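You operate a simulated robot arm through the tools that you are given. There is no shell and no other tool.

Carry out the task below with a simulated robot arm. There is one attempt and no reset: what you move stays moved.

Task
Test the board from the rest at its printed voltage and sort it by the tester's count.
Fine: three rows go in the yellow tray, fewer in the red, lying flat; pins move only with the supply off.

Only the result counts: the job must be done as asked and must still hold three seconds after the hand-in. Knocking over, shifting, dropping, spilling or breaking anything else fails it.

Robot
A 7-joint arm with a fingered hand, fixed in place. Base frame: the origin is at the foot of the arm, x ahead of it, y to its left, z up; the work surface is at about z = 0.76. Units: m, rad, N and s.
With the tool pointing down near the work surface it reaches from about 0.14 to 0.78 m from the base axis. Its first joint turns from -1.204 to 3.002 rad. Payload 3.4 kg.
The TCP is the grasp point between the finger pads, 0.039 m short of the fingertips. In the tool frame z runs along the fingers and y along their closing line. Largest opening 0.18 m; the body of the gripper starts 0.111 m behind the TCP. The gripper is a hand of 3 fingers: y runs from the thumb to the fingers, the wrist lies at [0, 0, -0.262] in the tool frame, and closing takes about 1.5 s.
Orientation is that of the tool frame in the base frame, as a unit quaternion [x, y, z, w]. With the fingers straight down and closing along the base's y, the tool's x points along the base's -x, its y along +y and its z along -z.

Tools
- The arm moves only by the tool jog_arm. Its argument "steps" is a list of rows, each a list of 7 numbers: the opening, from 0 (shut) to 1 (fully open), then the shift along the tool's x, y, z in units of 25 mm (1.0 is 25 mm), then the turn, a rotation vector about the tool's x, y, z in units of 6 degrees (1.0 is 6 degrees). In form: [[gripper, x, y, z, rx, ry, rz], ...]. A call has 1 to 20 rows; each row shifts and turns the commanded pose from where the row before left it, along the tool's axes as they then stand. A call with a number of a shift or a turn outside -1 to 1 is refused whole. A row lasts 0.2 s, in which the tool goes at most 0.05 m and 0.15 rad; a call with a longer step from one row to the next is refused whole, and so is a gripper value outside its range. Where a pose cannot be reached the arm comes as near as it can. A force on the tool above 40 N (or 10 N above the force at the start of the call, whichever is more), or a blocked arm, ends the call early, and 0.2 s more pass. The fingers move at their own pace (about 0.072 m/s each) and stop on an object; they squeeze with about 31 N. The grip force told is the motor's: it shows also when the fingers shut on nothing. Time passes only in rows, and 0.2 s behind the last, so rows that do not move let the fingers close. The reply holds the time, the measured pose of the TCP, the force on the tool along the base axes, the opening and the grip force, in the units named above and with some noise, with the torque about the TCP (base axes, N m) and any sound that the robot's microphone picked up, and new pictures: "views" is both (left out), scene, wrist or none.
- Cameras (640 x 400 px; columns grow to the right, rows downward): "scene" is fixed at [0.2212, -0.5008, 1.5295]; the picture's right is [0.05, -1.00, 0.00], its down [-0.85, -0.04, -0.53] and it looks along [0.53, 0.03, -0.85] (base axes); focal length 339 px, centre (320, 200). "wrist" rides on the gripper at [0.063, -0.036, -0.128] in the tool frame; the picture's right is [0.50, 0.87, 0.00], its down [-0.75, 0.43, -0.49] and it looks along [-0.43, 0.25, 0.87] (tool axes); focal length 226 px, centre (320, 200). There is no depth. A picture from a camera that has moved, and an enlarged one, comes with that camera's place and axes in the base frame and with its lens.
- slide_trunk(by): slides the trunk up (or, below 0, down) by that many m; the arm rides with it, the base frame stays. It gives what a move gives, with no picture.
- grasp_type(shape): the hand has 3 fingers and takes this shape, open, in about a second: jaw (thumb against the fingers, like two jaws); tri (thumb and two fingers); tip (a fingertip pinch); poke (one finger out to press); point (the index stretched); flat (the hand flat); cup (the hand cupped); fist (a fist). The gripper value then closes the fingers along that shape, each until it touches; the sizes above hold for jaw. It gives what a move gives, with no picture.
- close_up(camera, box): a new picture of the part [left, top, right, bottom] of that camera's present view, enlarged. No time passes.
- close_job(): hands the job in; it is judged then, once.

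Places have to be worked out from the pictures, the camera data and where the tool is seen. Open the gripper and draw the arm clear of the work before you hand the job in, unless the task says otherwise.

The tools are called after "Call:" as name(argument=value, ...) on one line, values as JSON. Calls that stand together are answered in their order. jog_arm: Moves the arm, as the interface text tells. Its arguments: {"type":"object","properties":{"steps":{"type":"array","items":{"type":"array","items":{"type":"number"}}},"views":{"type":"string","enum":["both","scene","wrist","none"]}},"required":["steps"]} The other tools are called the same way: slide_trunk (by) slides the trunk up or down; grasp_type (shape) gives the hand a shape; close_up (camera, box) takes an enlarged picture of a part of a camera's view; close_job () hands the job in.

At the start:

```text
t: 0.0
eef_pos: [0.5936, -0.4168, 1.1416]
tool_rot: [0.0, 1.0, 0.0, -0.001]
contact_force: [-0.5, 0.5, -0.3]
torque: [-0.02, -0.03, 0.05]
grip_width: 0.1801
grasp_force: 0.0
shape: jaw
trunk travel left (down, up): [-0.25, 0.292]
```

scene: 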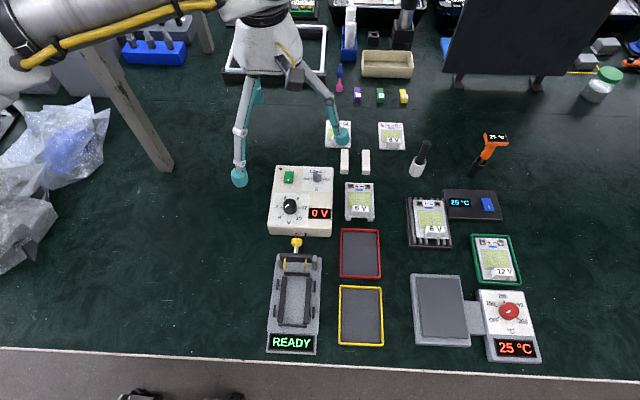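
wrist: 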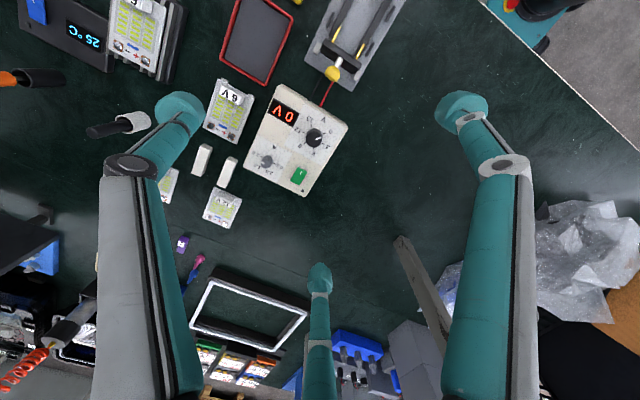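

I start by looking closely at the scene's parts before moving anything.

Call:
close_up(camera="scene", box=[240, 150, 400, 250])

Call:
close_up(camera="scene", box=[250, 225, 410, 365])

Call:
close_up(camera="scene", box=[390, 170, 550, 370])

Call:
close_up(camera="scene", box=[310, 70, 450, 180])

```text
4.00 times, centred on (320, 200) of scene
camera zoom: at [0.2212, -0.5008, 1.5295], right [0.05, -1.0, 0.0], down [-0.85, -0.04, -0.53], along [0.53, 0.03, -0.85], focal length 1356 px, centre (320, 200)
```

zoom: 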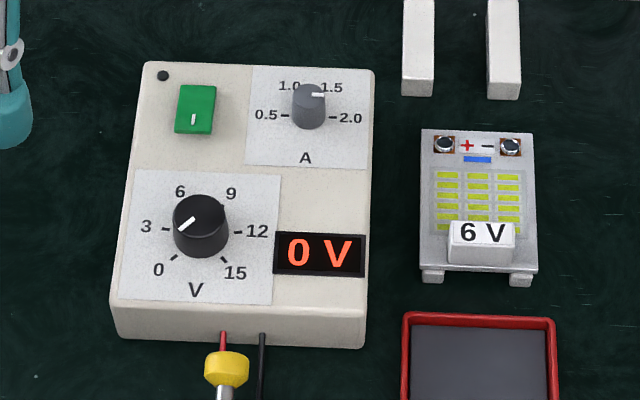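

```text
2.86 times, centred on (330, 295) of scene
camera zoom: at [0.2212, -0.5008, 1.5295], right [0.05, -1.0, 0.0], down [-0.85, -0.04, -0.53], along [0.53, 0.03, -0.85], focal length 969 px, centre (291, -71)
```

zoom: 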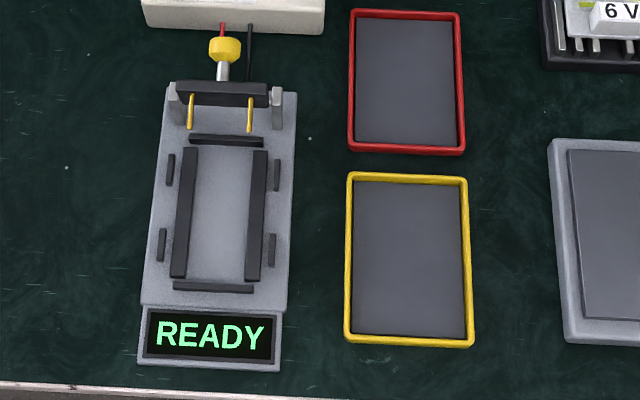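

```text
2.00 times, centred on (470, 270) of scene
camera zoom: at [0.2212, -0.5008, 1.5295], right [0.05, -1.0, 0.0], down [-0.85, -0.04, -0.53], along [0.53, 0.03, -0.85], focal length 678 px, centre (20, 60)
```

zoom: 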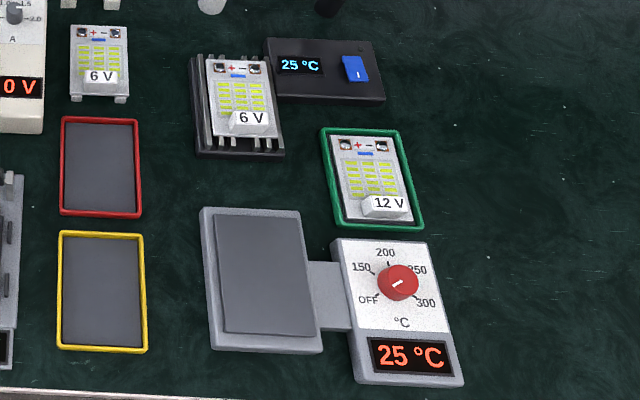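

```text
3.64 times, centred on (380, 125) of scene
camera zoom: at [0.2212, -0.5008, 1.5295], right [0.05, -1.0, 0.0], down [-0.85, -0.04, -0.53], along [0.53, 0.03, -0.85], focal length 1233 px, centre (102, 473)
```

zoom: 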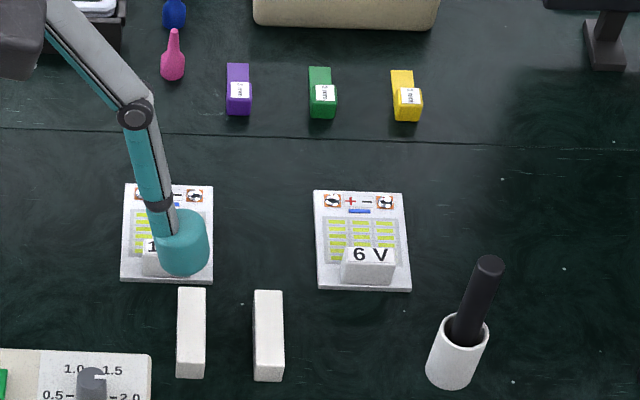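

The board next to the supply seems to lie on small feet, and I must be sure which one is "the rest". I enlarge the wrist view.

Call:
close_up(camera="wrist", box=[160, 60, 360, 240])

Call:
close_up(camera="wrist", box=[40, 0, 200, 100])

Call:
close_up(camera="wrist", box=[280, 0, 420, 100])

Call:
close_up(camera="scene", box=[335, 175, 385, 230])

Call:
close_up(camera="scene", box=[400, 185, 460, 255])

Call:
close_up(camera="scene", box=[265, 230, 325, 300])

```text
2.22 times, centred on (260, 150) of wrist
camera zoom: at [0.5313, -0.453, 1.2698], right [-0.5, 0.87, 0.0], down [0.75, 0.43, 0.49], along [0.42, 0.25, -0.87], focal length 502 px, centre (453, 311)
```

zoom: 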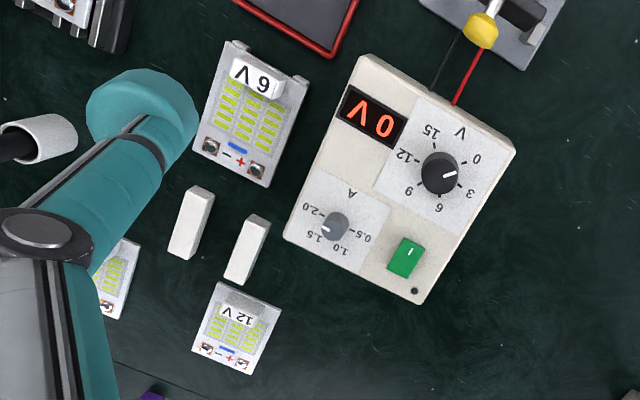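

```text
4.00 times, centred on (120, 50) of wrist
camera zoom: at [0.5313, -0.453, 1.2698], right [-0.5, 0.87, 0.0], down [0.75, 0.43, 0.49], along [0.42, 0.25, -0.87], focal length 904 px, centre (1120, 800)
```

zoom: 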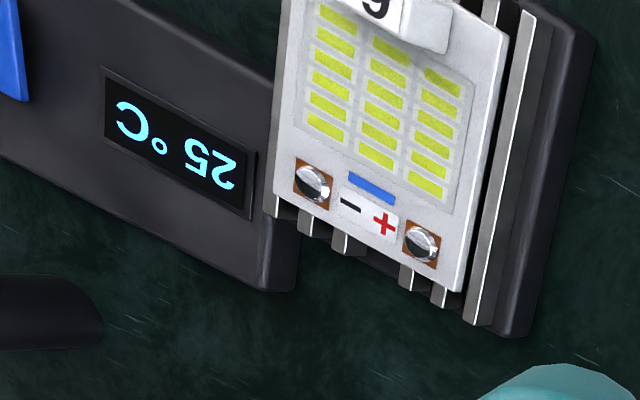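

```text
4.00 times, centred on (350, 50) of wrist
camera zoom: at [0.5313, -0.453, 1.2698], right [-0.5, 0.87, 0.0], down [0.75, 0.43, 0.49], along [0.42, 0.25, -0.87], focal length 904 px, centre (200, 800)
```

zoom: 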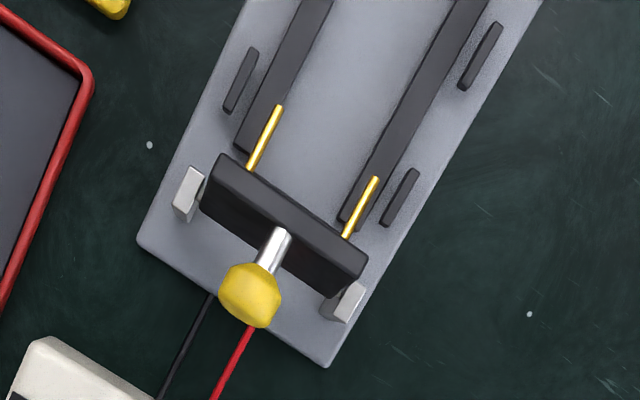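

```text
7.27 times, centred on (360, 202) of scene
camera zoom: at [0.2212, -0.5008, 1.5295], right [0.05, -1.0, 0.0], down [-0.85, -0.04, -0.53], along [0.53, 0.03, -0.85], focal length 2466 px, centre (29, 182)
```

zoom: 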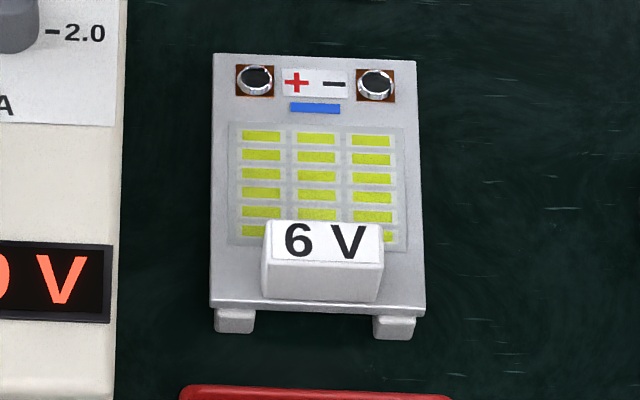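

```text
5.71 times, centred on (430, 220) of scene
camera zoom: at [0.2212, -0.5008, 1.5295], right [0.05, -1.0, 0.0], down [-0.85, -0.04, -0.53], along [0.53, 0.03, -0.85], focal length 1937 px, centre (-309, 86)
```

zoom: 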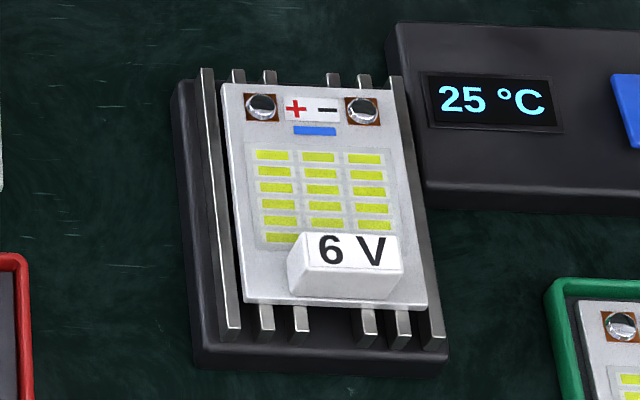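

```text
5.71 times, centred on (295, 265) of scene
camera zoom: at [0.2212, -0.5008, 1.5295], right [0.05, -1.0, 0.0], down [-0.85, -0.04, -0.53], along [0.53, 0.03, -0.85], focal length 1937 px, centre (463, -171)
```

zoom: 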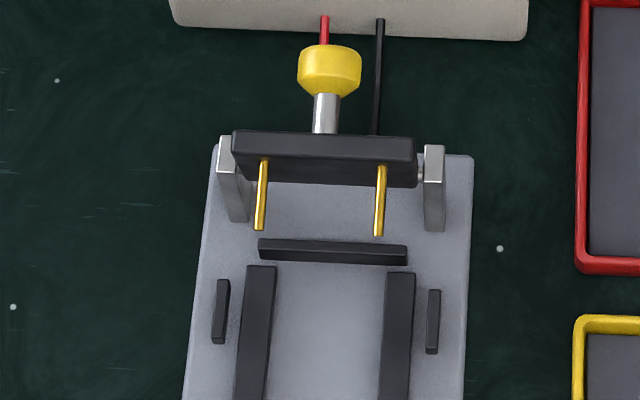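

The board on the two-bar rest beside the supply, at about (0.69, -0.58), is the 6 V one. I first test how far the arm reaches by moving above it, staying high.

Call:
jog_arm(steps=[[1, -0.57, -0.92, 0, 0, 0, 0], [1, -0.57, -0.92, 0, 0, 0, 0], [1, -0.57, -0.92, 0, 0, 0, 0], [1, -0.57, -0.92, 0, 0, 0, 0], [1, -0.57, -0.92, 0, 0, 0, 0], [1, -0.57, -0.92, 0, 0, 0, 0], [1, -0.57, -0.92, 0, 0, 0, 0], [1, 0, 0, 0, 0, 0, 0]])

```text
t: 1.8
eef_pos: [0.6741, -0.5555, 1.1455]
tool_rot: [0.0, 1.0, -0.001, 0.0]
contact_force: [-0.5, -0.9, -0.4]
torque: [-0.02, 0.02, -0.01]
grip_width: 0.1795
grasp_force: 0.0
shape: jaw
out of reach, approached as far as the arm can: row 6, 7
trunk travel left (down, up): [-0.25, 0.292]
camera wrist: at [0.6121, -0.5913, 1.2732], right [-0.5, 0.87, 0.0], down [0.75, 0.44, 0.49], along [0.43, 0.24, -0.87], focal length 226 px, centre (320, 200)
```

scene: 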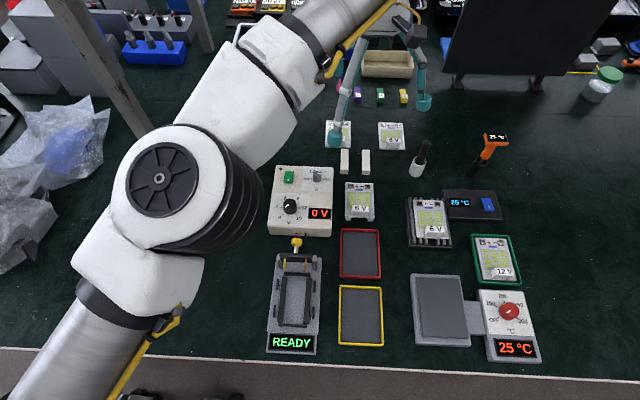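
wrist: 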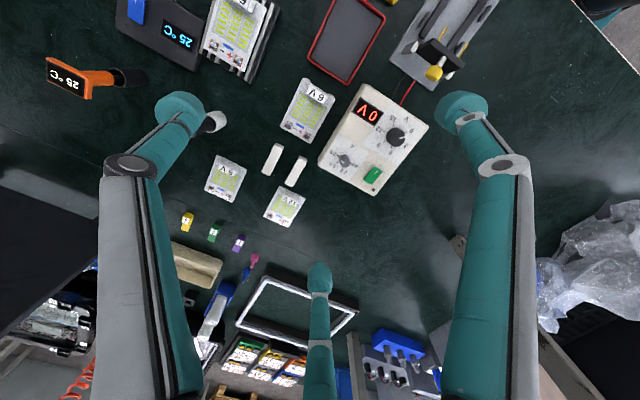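

The arm reaches about 0.87 m from the axis at this height. Before planning the grasp I close the jaw halfway in free air to see how the fingers converge.

Call:
jog_arm(steps=[[0.4, 0, 0, 0, 0, 0, 0], [0.4, 0, 0, 0, 0, 0, 0], [0.4, 0, 0, 0, 0, 0, 0], [0.4, 0, 0, 0, 0, 0, 0], [0.4, 0, 0, 0, 0, 0, 0], [0.4, 0, 0, 0, 0, 0, 0]], views="wrist")

Call:
jog_arm(steps=[[0, 0, 0, 0, 0, 0, 0], [0, 0, 0, 0, 0, 0, 0], [0, 0, 0, 0, 0, 0, 0], [0, 0, 0, 0, 0, 0, 0], [0, 0, 0, 0, 0, 0, 0], [0, 0, 0, 0, 0, 0, 0]], views="both")

Call:
close_up(camera="wrist", box=[220, 80, 420, 240])

Call:
close_up(camera="scene", box=[320, 0, 440, 160])

```text
t: 3.2
eef_pos: [0.6743, -0.5582, 1.1439]
tool_rot: [0.0, 1.0, 0.001, 0.0]
contact_force: [0.9, -0.3, 0.6]
torque: [0.04, -0.01, 0.0]
grip_width: 0.0727
grasp_force: 0.1
shape: jaw
trunk travel left (down, up): [-0.25, 0.292]
camera wrist: at [0.6112, -0.5944, 1.2717], right [-0.5, 0.87, 0.0], down [0.75, 0.44, 0.49], along [0.43, 0.25, -0.87], focal length 226 px, centre (320, 200)
```

wrist: 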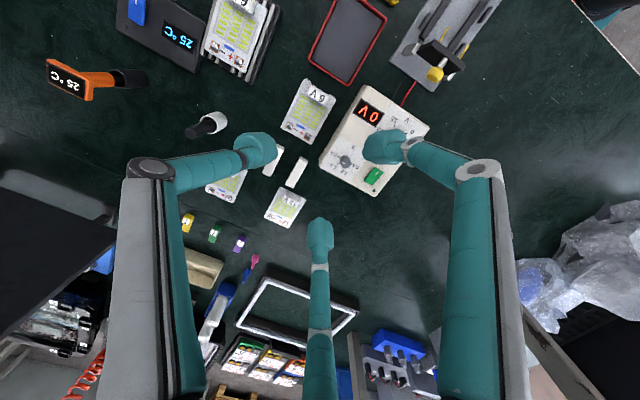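

```text
t: 4.6
eef_pos: [0.6747, -0.5596, 1.1423]
tool_rot: [0.0, 1.0, -0.001, 0.0]
contact_force: [0.9, -0.4, -1.0]
torque: [0.04, -0.03, -0.01]
grip_width: 0.0
grasp_force: 31.4
shape: jaw
trunk travel left (down, up): [-0.25, 0.292]
camera wrist: at [0.6113, -0.5941, 1.272], right [-0.5, 0.87, 0.0], down [0.75, 0.44, 0.49], along [0.43, 0.25, -0.87], focal length 226 px, centre (320, 200)
```

scene: 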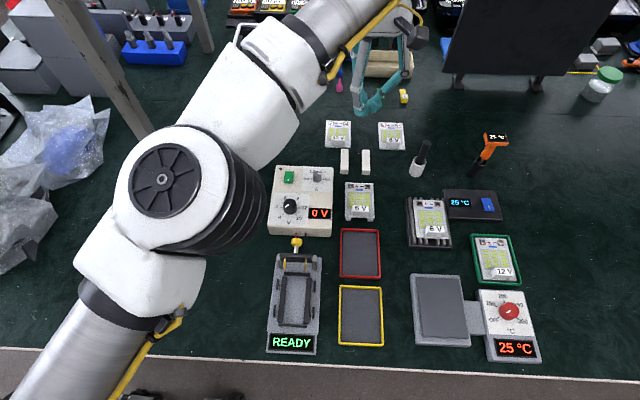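
wrist: 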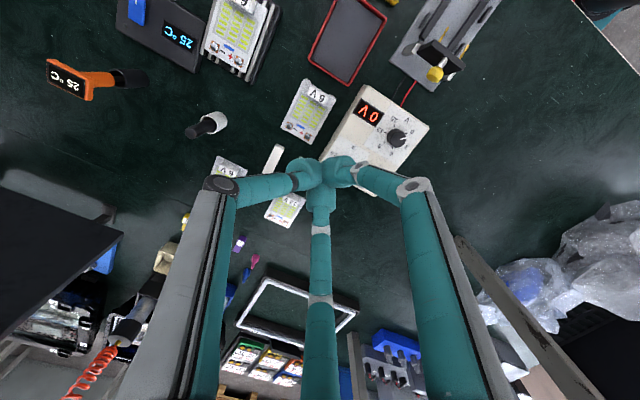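

```text
2.50 times, centred on (320, 160) of wrist
camera zoom: at [0.6113, -0.5941, 1.272], right [-0.5, 0.87, 0.0], down [0.75, 0.44, 0.49], along [0.43, 0.25, -0.87], focal length 565 px, centre (320, 300)
```

zoom: 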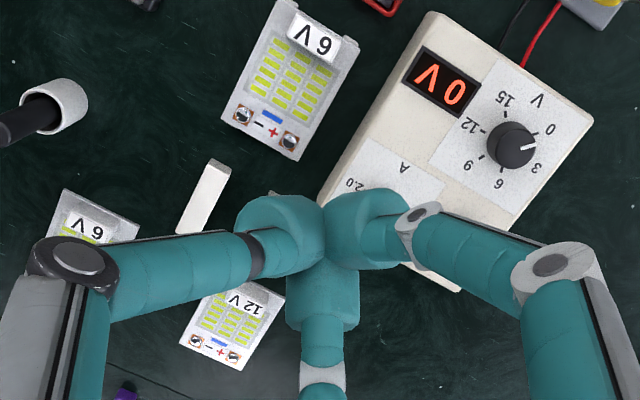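

```text
2.50 times, centred on (380, 80) of scene
camera zoom: at [0.2212, -0.5008, 1.5295], right [0.05, -1.0, 0.0], down [-0.85, -0.04, -0.53], along [0.53, 0.03, -0.85], focal length 848 px, centre (170, 500)
```

zoom: 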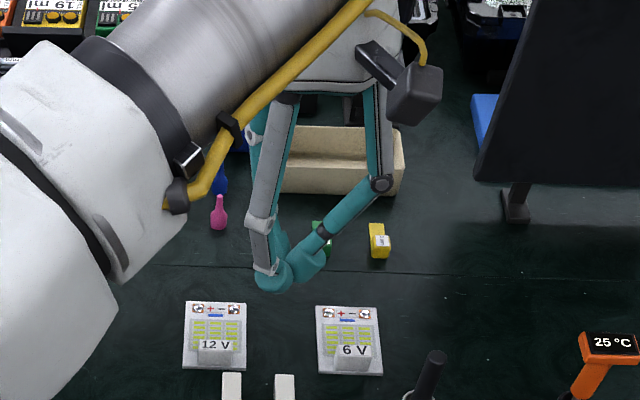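

In "jaw" the three fingers converge from 120° directions. I look at the other hand shapes too, starting with "tip", open and then closed.

Call:
grasp_type(shape="tip")

Call:
jog_arm(steps=[[1, 0, 0, 0, 0, 0, 0], [1, 0, 0, 0, 0, 0, 0], [1, 0, 0, 0, 0, 0, 0], [1, 0, 0, 0, 0, 0, 0], [1, 0, 0, 0, 0, 0, 0], [1, 0, 0, 0, 0, 0, 0]], views="wrist")

Call:
jog_arm(steps=[[0, 0, 0, 0, 0, 0, 0], [0, 0, 0, 0, 0, 0, 0], [0, 0, 0, 0, 0, 0, 0], [0, 0, 0, 0, 0, 0, 0], [0, 0, 0, 0, 0, 0, 0], [0, 0, 0, 0, 0, 0, 0], [0, 0, 0, 0, 0, 0, 0], [0, 0, 0, 0, 0, 0, 0]], views="both")

Call:
grasp_type(shape="tri")

Call:
jog_arm(steps=[[1, 0, 0, 0, 0, 0, 0], [1, 0, 0, 0, 0, 0, 0], [1, 0, 0, 0, 0, 0, 0], [1, 0, 0, 0, 0, 0, 0], [1, 0, 0, 0, 0, 0, 0], [1, 0, 0, 0, 0, 0, 0]], views="wrist")

Call:
jog_arm(steps=[[0, 0, 0, 0, 0, 0, 0], [0, 0, 0, 0, 0, 0, 0], [0, 0, 0, 0, 0, 0, 0], [0, 0, 0, 0, 0, 0, 0], [0, 0, 0, 0, 0, 0, 0], [0, 0, 0, 0, 0, 0, 0], [0, 0, 0, 0, 0, 0, 0], [0, 0, 0, 0, 0, 0, 0]], views="both")

Call:
grasp_type(shape="poke")

Call:
jog_arm(steps=[[0, 0, 0, 0, 0, 0, 0], [0, 0, 0, 0, 0, 0, 0], [0, 0, 0, 0, 0, 0, 0], [0, 0, 0, 0, 0, 0, 0], [0, 0, 0, 0, 0, 0, 0], [0, 0, 0, 0, 0, 0, 0], [0, 0, 0, 0, 0, 0, 0], [0, 0, 0, 0, 0, 0, 0]], views="both")

```text
t: 5.5
eef_pos: [0.6745, -0.5585, 1.1435]
tool_rot: [0.0, 1.0, 0.0, 0.0]
contact_force: [-0.1, -0.1, 0.3]
torque: [0.02, 0.0, 0.0]
grip_width: 0.1797
grasp_force: 0.1
shape: tip
trunk travel left (down, up): [-0.25, 0.292]
```

```text
t: 6.9
eef_pos: [0.6738, -0.5586, 1.1436]
tool_rot: [0.0, 1.0, -0.001, 0.0]
contact_force: [0.1, -0.8, 0.3]
torque: [0.04, 0.01, 0.01]
grip_width: 0.1801
grasp_force: 0.1
shape: tip
trunk travel left (down, up): [-0.25, 0.292]
camera wrist: at [0.6113, -0.5942, 1.2719], right [-0.5, 0.87, 0.0], down [0.75, 0.44, 0.49], along [0.43, 0.25, -0.87], focal length 226 px, centre (320, 200)
```

wrist: 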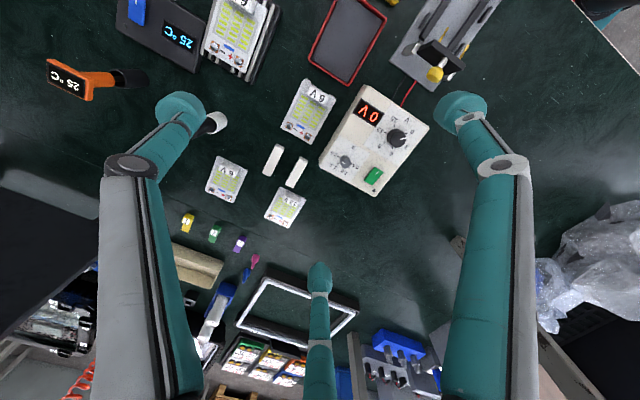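

```text
t: 8.7
eef_pos: [0.6745, -0.5576, 1.1436]
tool_rot: [0.0, 1.0, -0.001, 0.0]
contact_force: [-0.6, 0.4, 1.2]
torque: [0.03, -0.02, -0.01]
grip_width: 0.0001
grasp_force: 30.6
shape: tip
trunk travel left (down, up): [-0.25, 0.292]
camera wrist: at [0.6113, -0.5941, 1.272], right [-0.5, 0.87, 0.0], down [0.75, 0.44, 0.49], along [0.43, 0.25, -0.87], focal length 226 px, centre (320, 200)
```

scene: 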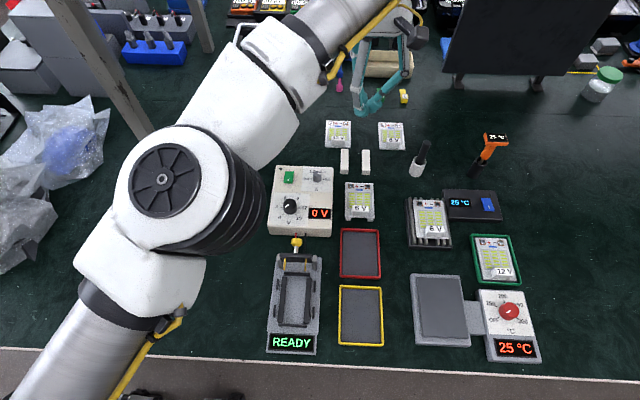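
wrist: 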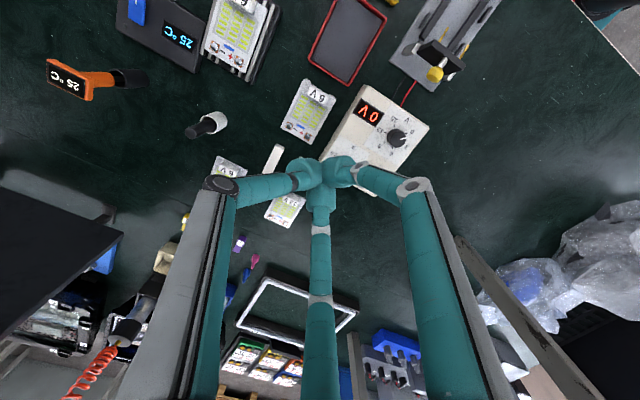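

```text
t: 9.6
eef_pos: [0.6743, -0.5591, 1.1441]
tool_rot: [-0.001, 1.0, -0.001, 0.0]
contact_force: [0.0, -0.3, -0.2]
torque: [0.01, 0.04, -0.01]
grip_width: 0.1796
grasp_force: 0.0
shape: tri
trunk travel left (down, up): [-0.25, 0.292]
```

```text
t: 11.0
eef_pos: [0.6748, -0.5596, 1.1449]
tool_rot: [0.0, 1.0, 0.001, 0.0]
contact_force: [-0.5, 0.3, 0.5]
torque: [-0.01, -0.03, 0.03]
grip_width: 0.18
grasp_force: 0.1
shape: tri
trunk travel left (down, up): [-0.25, 0.292]
camera wrist: at [0.6113, -0.5941, 1.2719], right [-0.5, 0.87, 0.0], down [0.75, 0.44, 0.49], along [0.43, 0.25, -0.87], focal length 226 px, centre (320, 200)
```

wrist: 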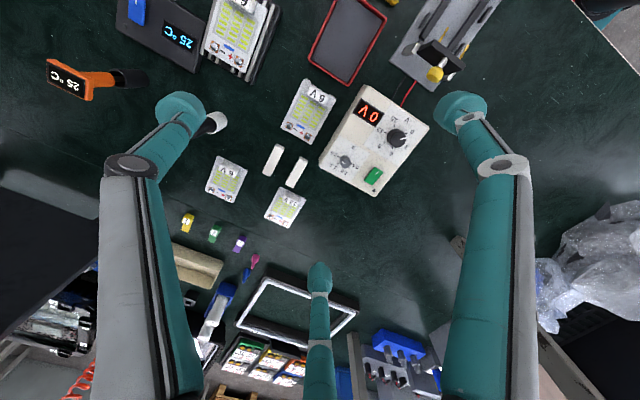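

```text
t: 12.8
eef_pos: [0.6745, -0.5586, 1.1433]
tool_rot: [0.0, 1.0, -0.001, -0.001]
contact_force: [0.4, 0.9, -0.3]
torque: [-0.02, 0.01, -0.01]
grip_width: 0.0
grasp_force: 30.9
shape: tri
trunk travel left (down, up): [-0.25, 0.292]
camera wrist: at [0.6113, -0.5941, 1.2719], right [-0.5, 0.87, 0.0], down [0.75, 0.44, 0.49], along [0.43, 0.25, -0.87], focal length 226 px, centre (320, 200)
```

scene: 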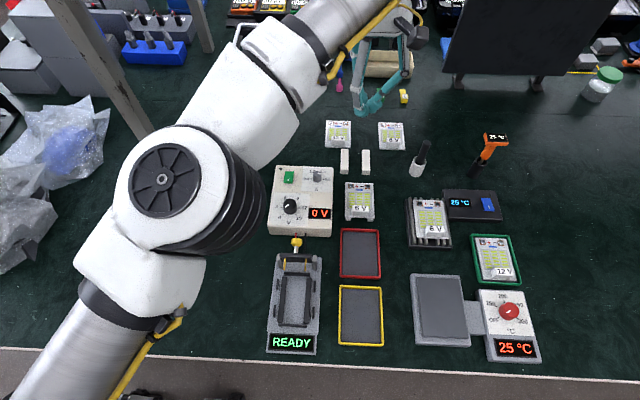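
wrist: 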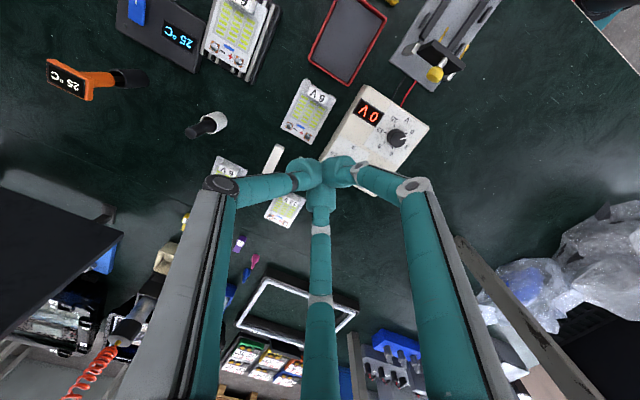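

```text
t: 13.7
eef_pos: [0.6751, -0.5586, 1.1448]
tool_rot: [0.0, 1.0, 0.0, 0.0]
contact_force: [0.0, 1.0, 0.3]
torque: [0.02, 0.02, 0.02]
grip_width: 0.0
grasp_force: 0.0
shape: poke
trunk travel left (down, up): [-0.25, 0.292]
```

```text
t: 15.5
eef_pos: [0.6746, -0.5593, 1.1439]
tool_rot: [0.0, 1.0, 0.0, 0.0]
contact_force: [0.7, 0.4, 0.0]
torque: [0.03, -0.02, -0.03]
grip_width: 0.0002
grasp_force: 31.4
shape: jaw
trunk travel left (down, up): [-0.25, 0.292]
camera wrist: at [0.6113, -0.5941, 1.2719], right [-0.5, 0.87, 0.0], down [0.75, 0.44, 0.49], along [0.43, 0.25, -0.87], focal length 226 px, centre (320, 200)
```

scene: 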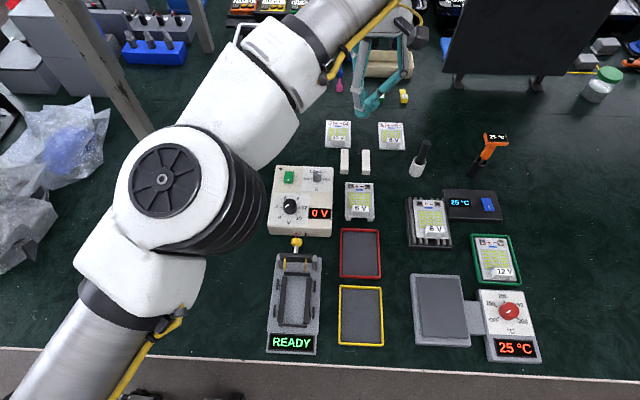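
wrist: 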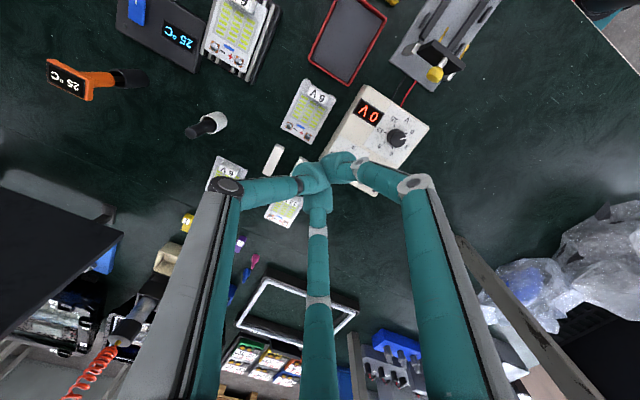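

The grasp shapes look alike here, and commanding 0 after "poke" went back to jaw. I test "poke" again with other gripper values.

Call:
grasp_type(shape="poke")

Call:
jog_arm(steps=[[1, 0, 0, 0, 0, 0, 0]], views="both")

Call:
close_up(camera="scene", box=[320, 0, 440, 160])

```text
t: 16.4
eef_pos: [0.6749, -0.5587, 1.1428]
tool_rot: [0.0, 1.0, -0.001, 0.0]
contact_force: [-0.1, 0.3, 0.3]
torque: [-0.01, 0.02, 0.02]
grip_width: 0.0001
grasp_force: 0.1
shape: poke
trunk travel left (down, up): [-0.25, 0.292]
```

```text
t: 16.8
eef_pos: [0.6732, -0.5595, 1.1444]
tool_rot: [0.001, 1.0, -0.001, 0.0]
contact_force: [0.6, -0.5, 0.5]
torque: [0.01, 0.02, 0.0]
grip_width: 0.0
grasp_force: 0.2
shape: poke
trunk travel left (down, up): [-0.25, 0.292]
camera wrist: at [0.6113, -0.5941, 1.2719], right [-0.5, 0.87, 0.0], down [0.75, 0.44, 0.49], along [0.43, 0.25, -0.87], focal length 226 px, centre (320, 200)
```

scene: 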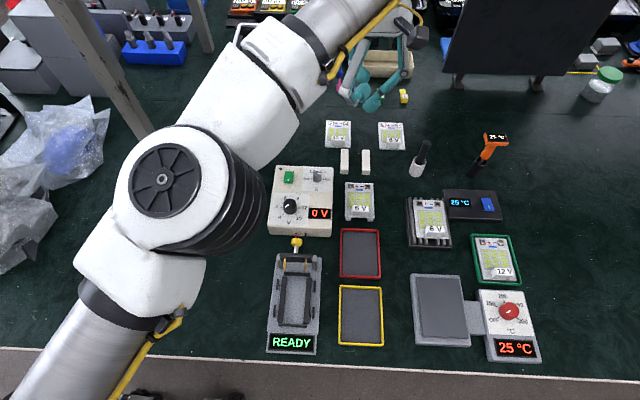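
wrist: 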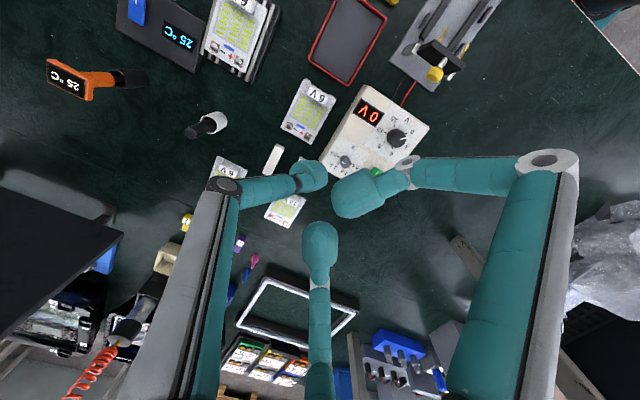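

```text
2.50 times, centred on (380, 80) of scene
camera zoom: at [0.2212, -0.5008, 1.5295], right [0.05, -1.0, 0.0], down [-0.85, -0.04, -0.53], along [0.53, 0.03, -0.85], focal length 848 px, centre (170, 500)
```

zoom: 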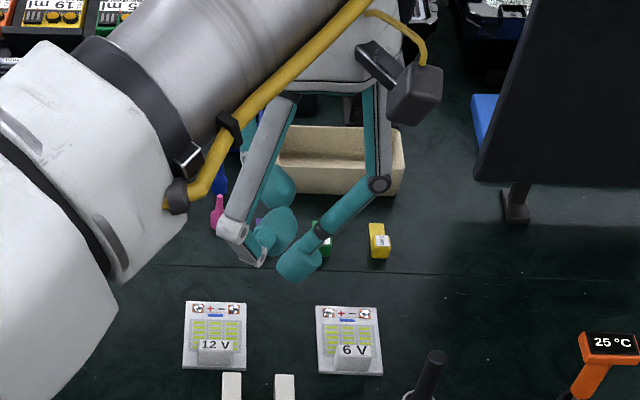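

"Poke" with value 1 leaves one finger pointing down on the tool axis, which is good for the switch. The shoulder seems high, so I lower the trunk by 0.2 m to gain reach near the table; the TCP would end near z 0.94, clear of everything.

Call:
slide_trunk(by=-0.2)

Call:
jog_arm(steps=[[1, 0, 0, 0, 0, 0, 0]], views="both")

```text
t: 19.0
eef_pos: [0.6705, -0.5577, 0.9427]
tool_rot: [0.0, 1.0, -0.001, 0.002]
contact_force: [0.3, -0.1, 0.2]
torque: [-0.01, 0.0, -0.01]
grip_width: 0.0
grasp_force: 0.1
shape: poke
trunk travel left (down, up): [-0.05, 0.492]
```

```text
t: 19.4
eef_pos: [0.671, -0.5573, 0.9426]
tool_rot: [0.0, 1.0, -0.002, 0.001]
contact_force: [-0.6, -1.0, 0.3]
torque: [0.0, -0.01, -0.01]
grip_width: 0.0
grasp_force: 0.1
shape: poke
trunk travel left (down, up): [-0.05, 0.492]
camera wrist: at [0.6074, -0.5933, 1.0698], right [-0.5, 0.87, 0.0], down [0.75, 0.44, 0.49], along [0.43, 0.24, -0.87], focal length 226 px, centre (320, 200)
```

scene: 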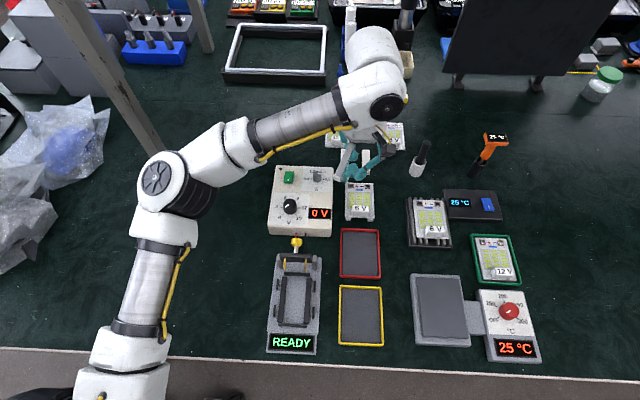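
wrist: 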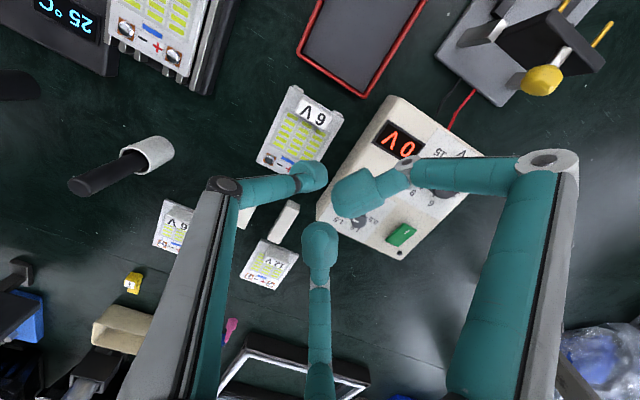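

The elbow is clear on the left. I enlarge the tester's lever and the supply as now seen from the wrist.

Call:
close_up(camera="wrist", box=[430, 0, 630, 125])

Call:
close_up(camera="wrist", box=[240, 60, 400, 200])

```text
3.20 times, centred on (530, 62) of wrist
camera zoom: at [0.6074, -0.5933, 1.0698], right [-0.5, 0.87, 0.0], down [0.75, 0.44, 0.49], along [0.43, 0.24, -0.87], focal length 723 px, centre (-352, 640)
```

zoom: 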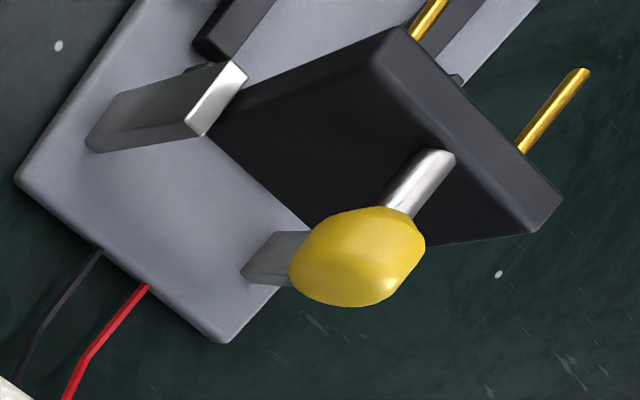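

```text
2.86 times, centred on (320, 130) of wrist
camera zoom: at [0.6074, -0.5933, 1.0698], right [-0.5, 0.87, 0.0], down [0.75, 0.44, 0.49], along [0.43, 0.24, -0.87], focal length 646 px, centre (320, 400)
```

zoom: 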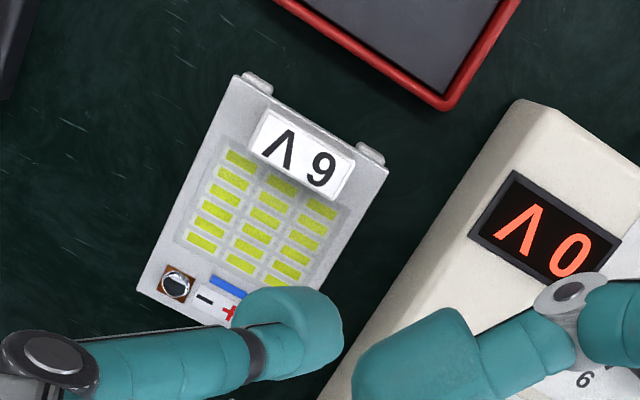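

From two views I put the voltage knob at about (0.643, -0.402, top z 0.81) and the yellow tester lever at about (0.526, -0.432, 0.858). I go back to jaw and move above the voltage knob with a partial opening.

Call:
grasp_type(shape="jaw")

Call:
jog_arm(steps=[[0.4, 0.16, 0.886, 0, 0, 0, 0], [0.4, 0.16, 0.886, 0, 0, 0, 0], [0.4, 0.16, 0.886, 0, 0, 0, 0], [0.4, 0.16, 0.886, 0, 0, 0, 0], [0.4, 0.16, 0.886, 0, 0, 0, 0], [0.4, 0.16, 0.886, 0, 0, 0, 0], [0.4, 0.16, 0.886, 0, 0, 0, 0], [0.4, 0, 0, 0, 0, 0, 0], [0.4, 0, 0, 0, 0, 0, 0]])

Call:
close_up(camera="wrist", box=[220, 60, 420, 240])

```text
t: 20.3
eef_pos: [0.671, -0.5586, 0.9407]
tool_rot: [0.0, 1.0, -0.001, 0.001]
contact_force: [-0.1, -0.4, 0.1]
torque: [0.01, 0.02, 0.02]
grip_width: 0.1801
grasp_force: 0.0
shape: jaw
trunk travel left (down, up): [-0.05, 0.492]
```

```text
t: 22.3
eef_pos: [0.6413, -0.4026, 0.9415]
tool_rot: [0.001, 1.0, -0.001, 0.001]
contact_force: [0.4, -0.3, 0.2]
torque: [0.0, 0.0, 0.0]
grip_width: 0.0727
grasp_force: 0.0
shape: jaw
trunk travel left (down, up): [-0.05, 0.492]
camera wrist: at [0.5792, -0.4394, 1.0691], right [-0.5, 0.87, 0.0], down [0.75, 0.44, 0.49], along [0.43, 0.25, -0.87], focal length 226 px, centre (320, 200)
```

scene: 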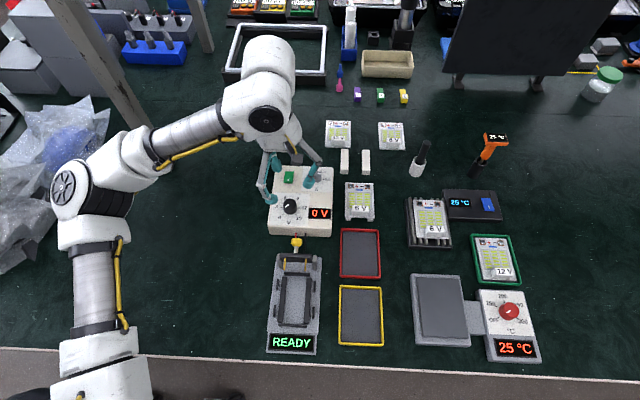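
wrist: 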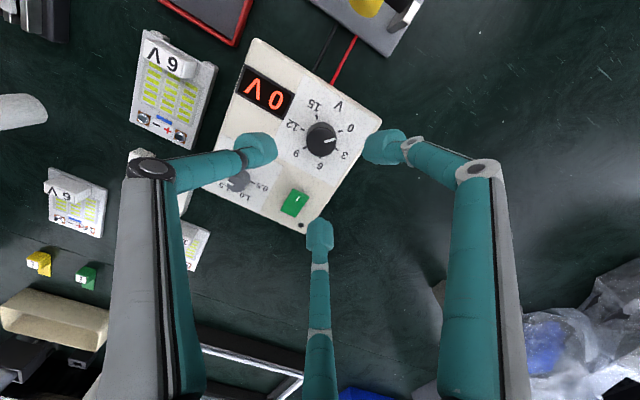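

```text
2.22 times, centred on (320, 150) of wrist
camera zoom: at [0.5792, -0.4394, 1.0691], right [-0.5, 0.87, 0.0], down [0.75, 0.44, 0.49], along [0.43, 0.25, -0.87], focal length 502 px, centre (320, 311)
```

zoom: 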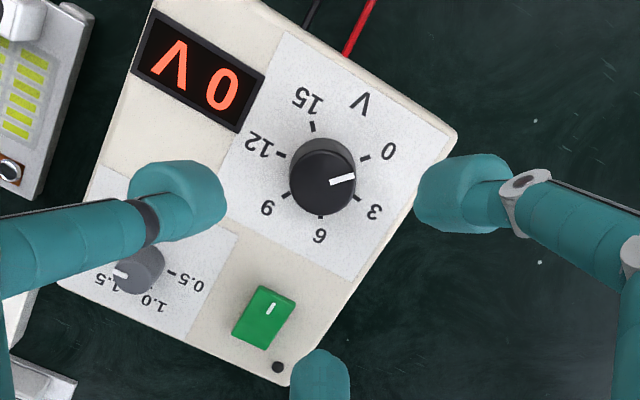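

The voltage knob sits right on the tool axis (pixel ~322,142); its top is near z 0.83 and the supply face near 0.81. I descend around it with the fingers part open.

Call:
jog_arm(steps=[[0.4, 0, 0, 0.75, 0, 0, 0], [0.4, 0, 0, 0.75, 0, 0, 0], [0.4, 0, 0, 0.75, 0, 0, 0], [0.4, 0, 0, 0.5, 0, 0, 0], [0.4, 0, 0, 0, 0, 0, 0]])

Call:
close_up(camera="wrist", box=[220, 80, 420, 260])

Call:
close_up(camera="scene", box=[240, 140, 360, 250])

```text
t: 23.5
eef_pos: [0.644, -0.4046, 0.872]
tool_rot: [0.0, 1.0, -0.001, 0.002]
contact_force: [0.4, 0.3, -0.1]
torque: [0.03, -0.05, -0.01]
grip_width: 0.0725
grasp_force: 0.1
shape: jaw
trunk travel left (down, up): [-0.05, 0.492]
camera wrist: at [0.5802, -0.4394, 1.0001], right [-0.5, 0.87, 0.0], down [0.75, 0.44, 0.49], along [0.43, 0.24, -0.87], focal length 226 px, centre (320, 200)
```

scene: 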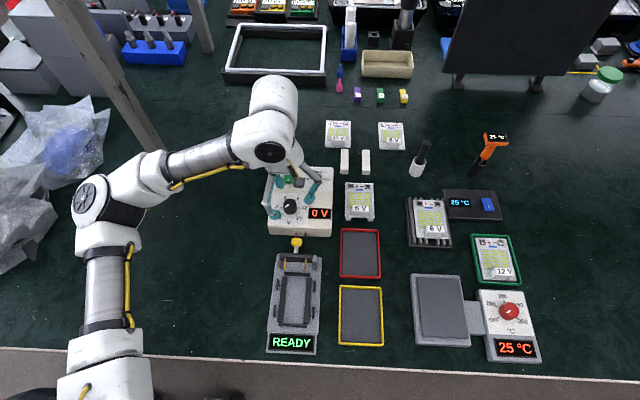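
wrist: 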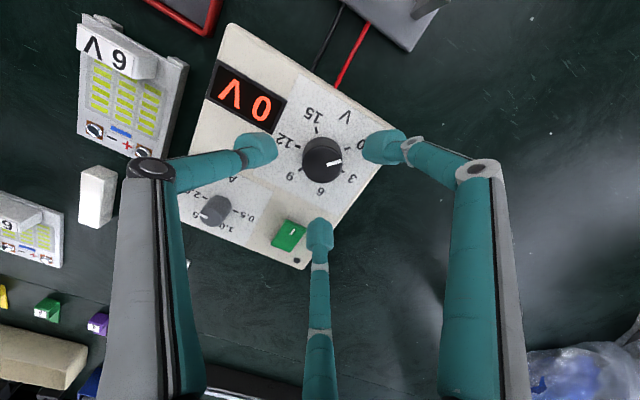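

```text
2.22 times, centred on (320, 170) of wrist
camera zoom: at [0.5802, -0.4394, 1.0001], right [-0.5, 0.87, 0.0], down [0.75, 0.44, 0.49], along [0.43, 0.24, -0.87], focal length 502 px, centre (320, 267)
```

zoom: 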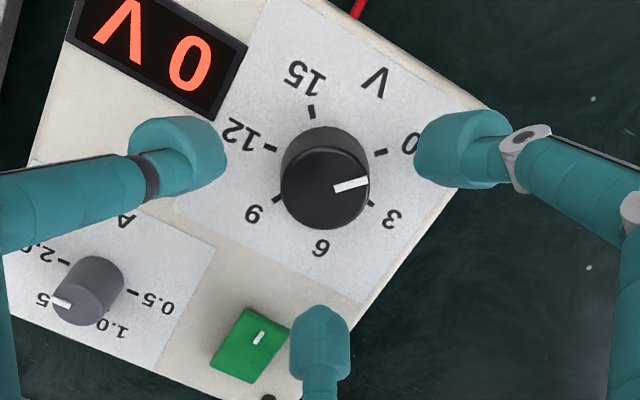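

```text
3.64 times, centred on (300, 195) of scene
camera zoom: at [0.2212, -0.5008, 1.5295], right [0.05, -1.0, 0.0], down [-0.85, -0.04, -0.53], along [0.53, 0.03, -0.85], focal length 1233 px, centre (393, 218)
```

zoom: 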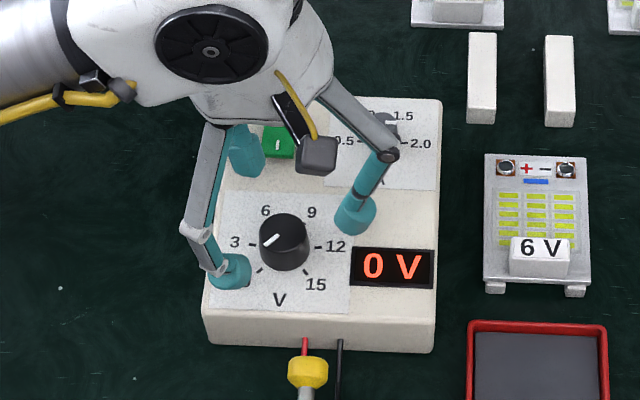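

Two wrist heights agree: the knob's top is at about z 0.811 and it is on the tool axis. I lower about 32 mm and close gently onto it.

Call:
jog_arm(steps=[[0.4, 0, 0, 0.5, 0, 0, 0], [0.4, 0, 0, 0.5, 0, 0, 0], [0.4, 0, 0, 0.3, 0, 0, 0], [0.4, 0, 0, 0, 0, 0, 0]])

Call:
close_up(camera="wrist", box=[220, 80, 420, 260])

Call:
close_up(camera="scene", box=[260, 160, 340, 240])

```text
t: 24.6
eef_pos: [0.6408, -0.4045, 0.8471]
tool_rot: [0.0, 1.0, -0.004, 0.008]
contact_force: [-2.7, 1.2, 16.2]
torque: [-0.14, 0.29, 0.03]
grip_width: 0.0364
grasp_force: 21.0
shape: jaw
trunk travel left (down, up): [-0.05, 0.492]
stopped in row 4: the force on the tool passed its limit at 42 N (the readings are from after the stop); the commanded pose is now the measured one
camera wrist: at [0.5757, -0.4388, 0.9749], right [-0.5, 0.87, -0.01], down [0.75, 0.44, 0.5], along [0.44, 0.24, -0.87], focal length 226 px, centre (320, 200)
```

scene: 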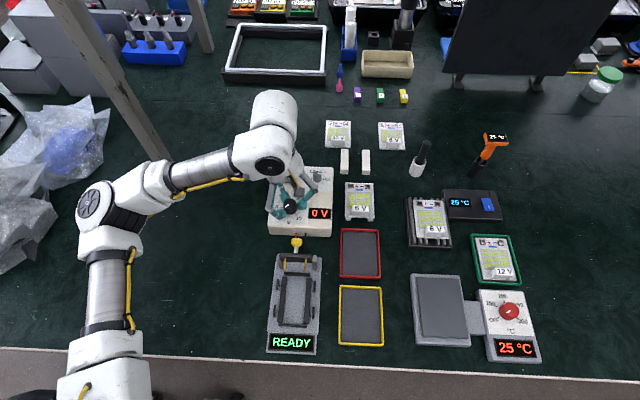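
wrist: 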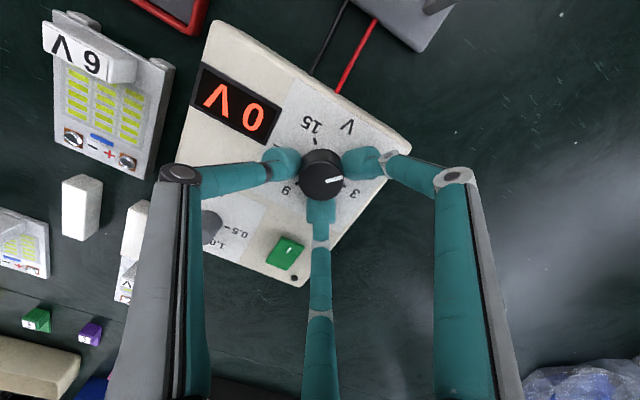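

```text
2.22 times, centred on (320, 170) of wrist
camera zoom: at [0.5757, -0.4388, 0.9749], right [-0.5, 0.87, -0.01], down [0.75, 0.44, 0.5], along [0.44, 0.24, -0.87], focal length 502 px, centre (320, 267)
```

zoom: 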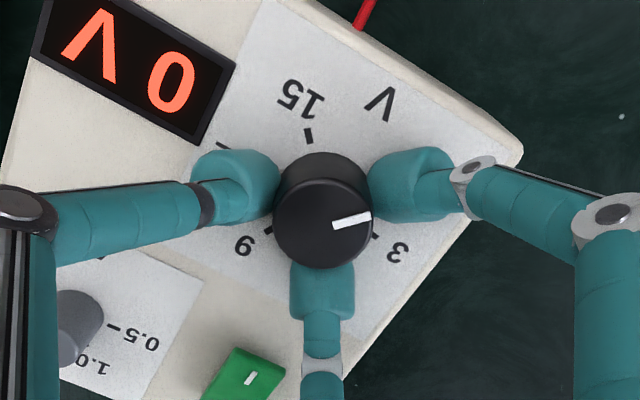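

```text
5.00 times, centred on (300, 200) of scene
camera zoom: at [0.2212, -0.5008, 1.5295], right [0.05, -1.0, 0.0], down [-0.85, -0.04, -0.53], along [0.53, 0.03, -0.85], focal length 1695 px, centre (420, 200)
```

zoom: 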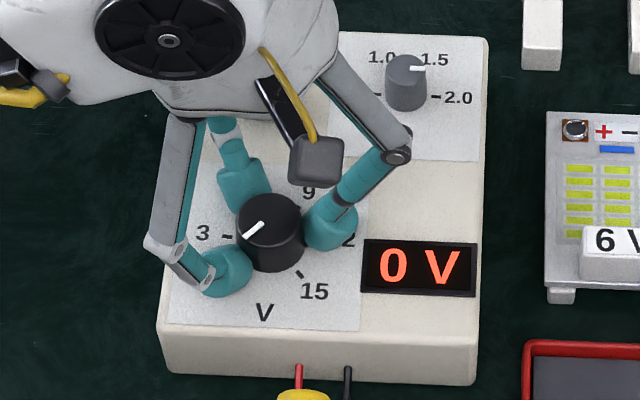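

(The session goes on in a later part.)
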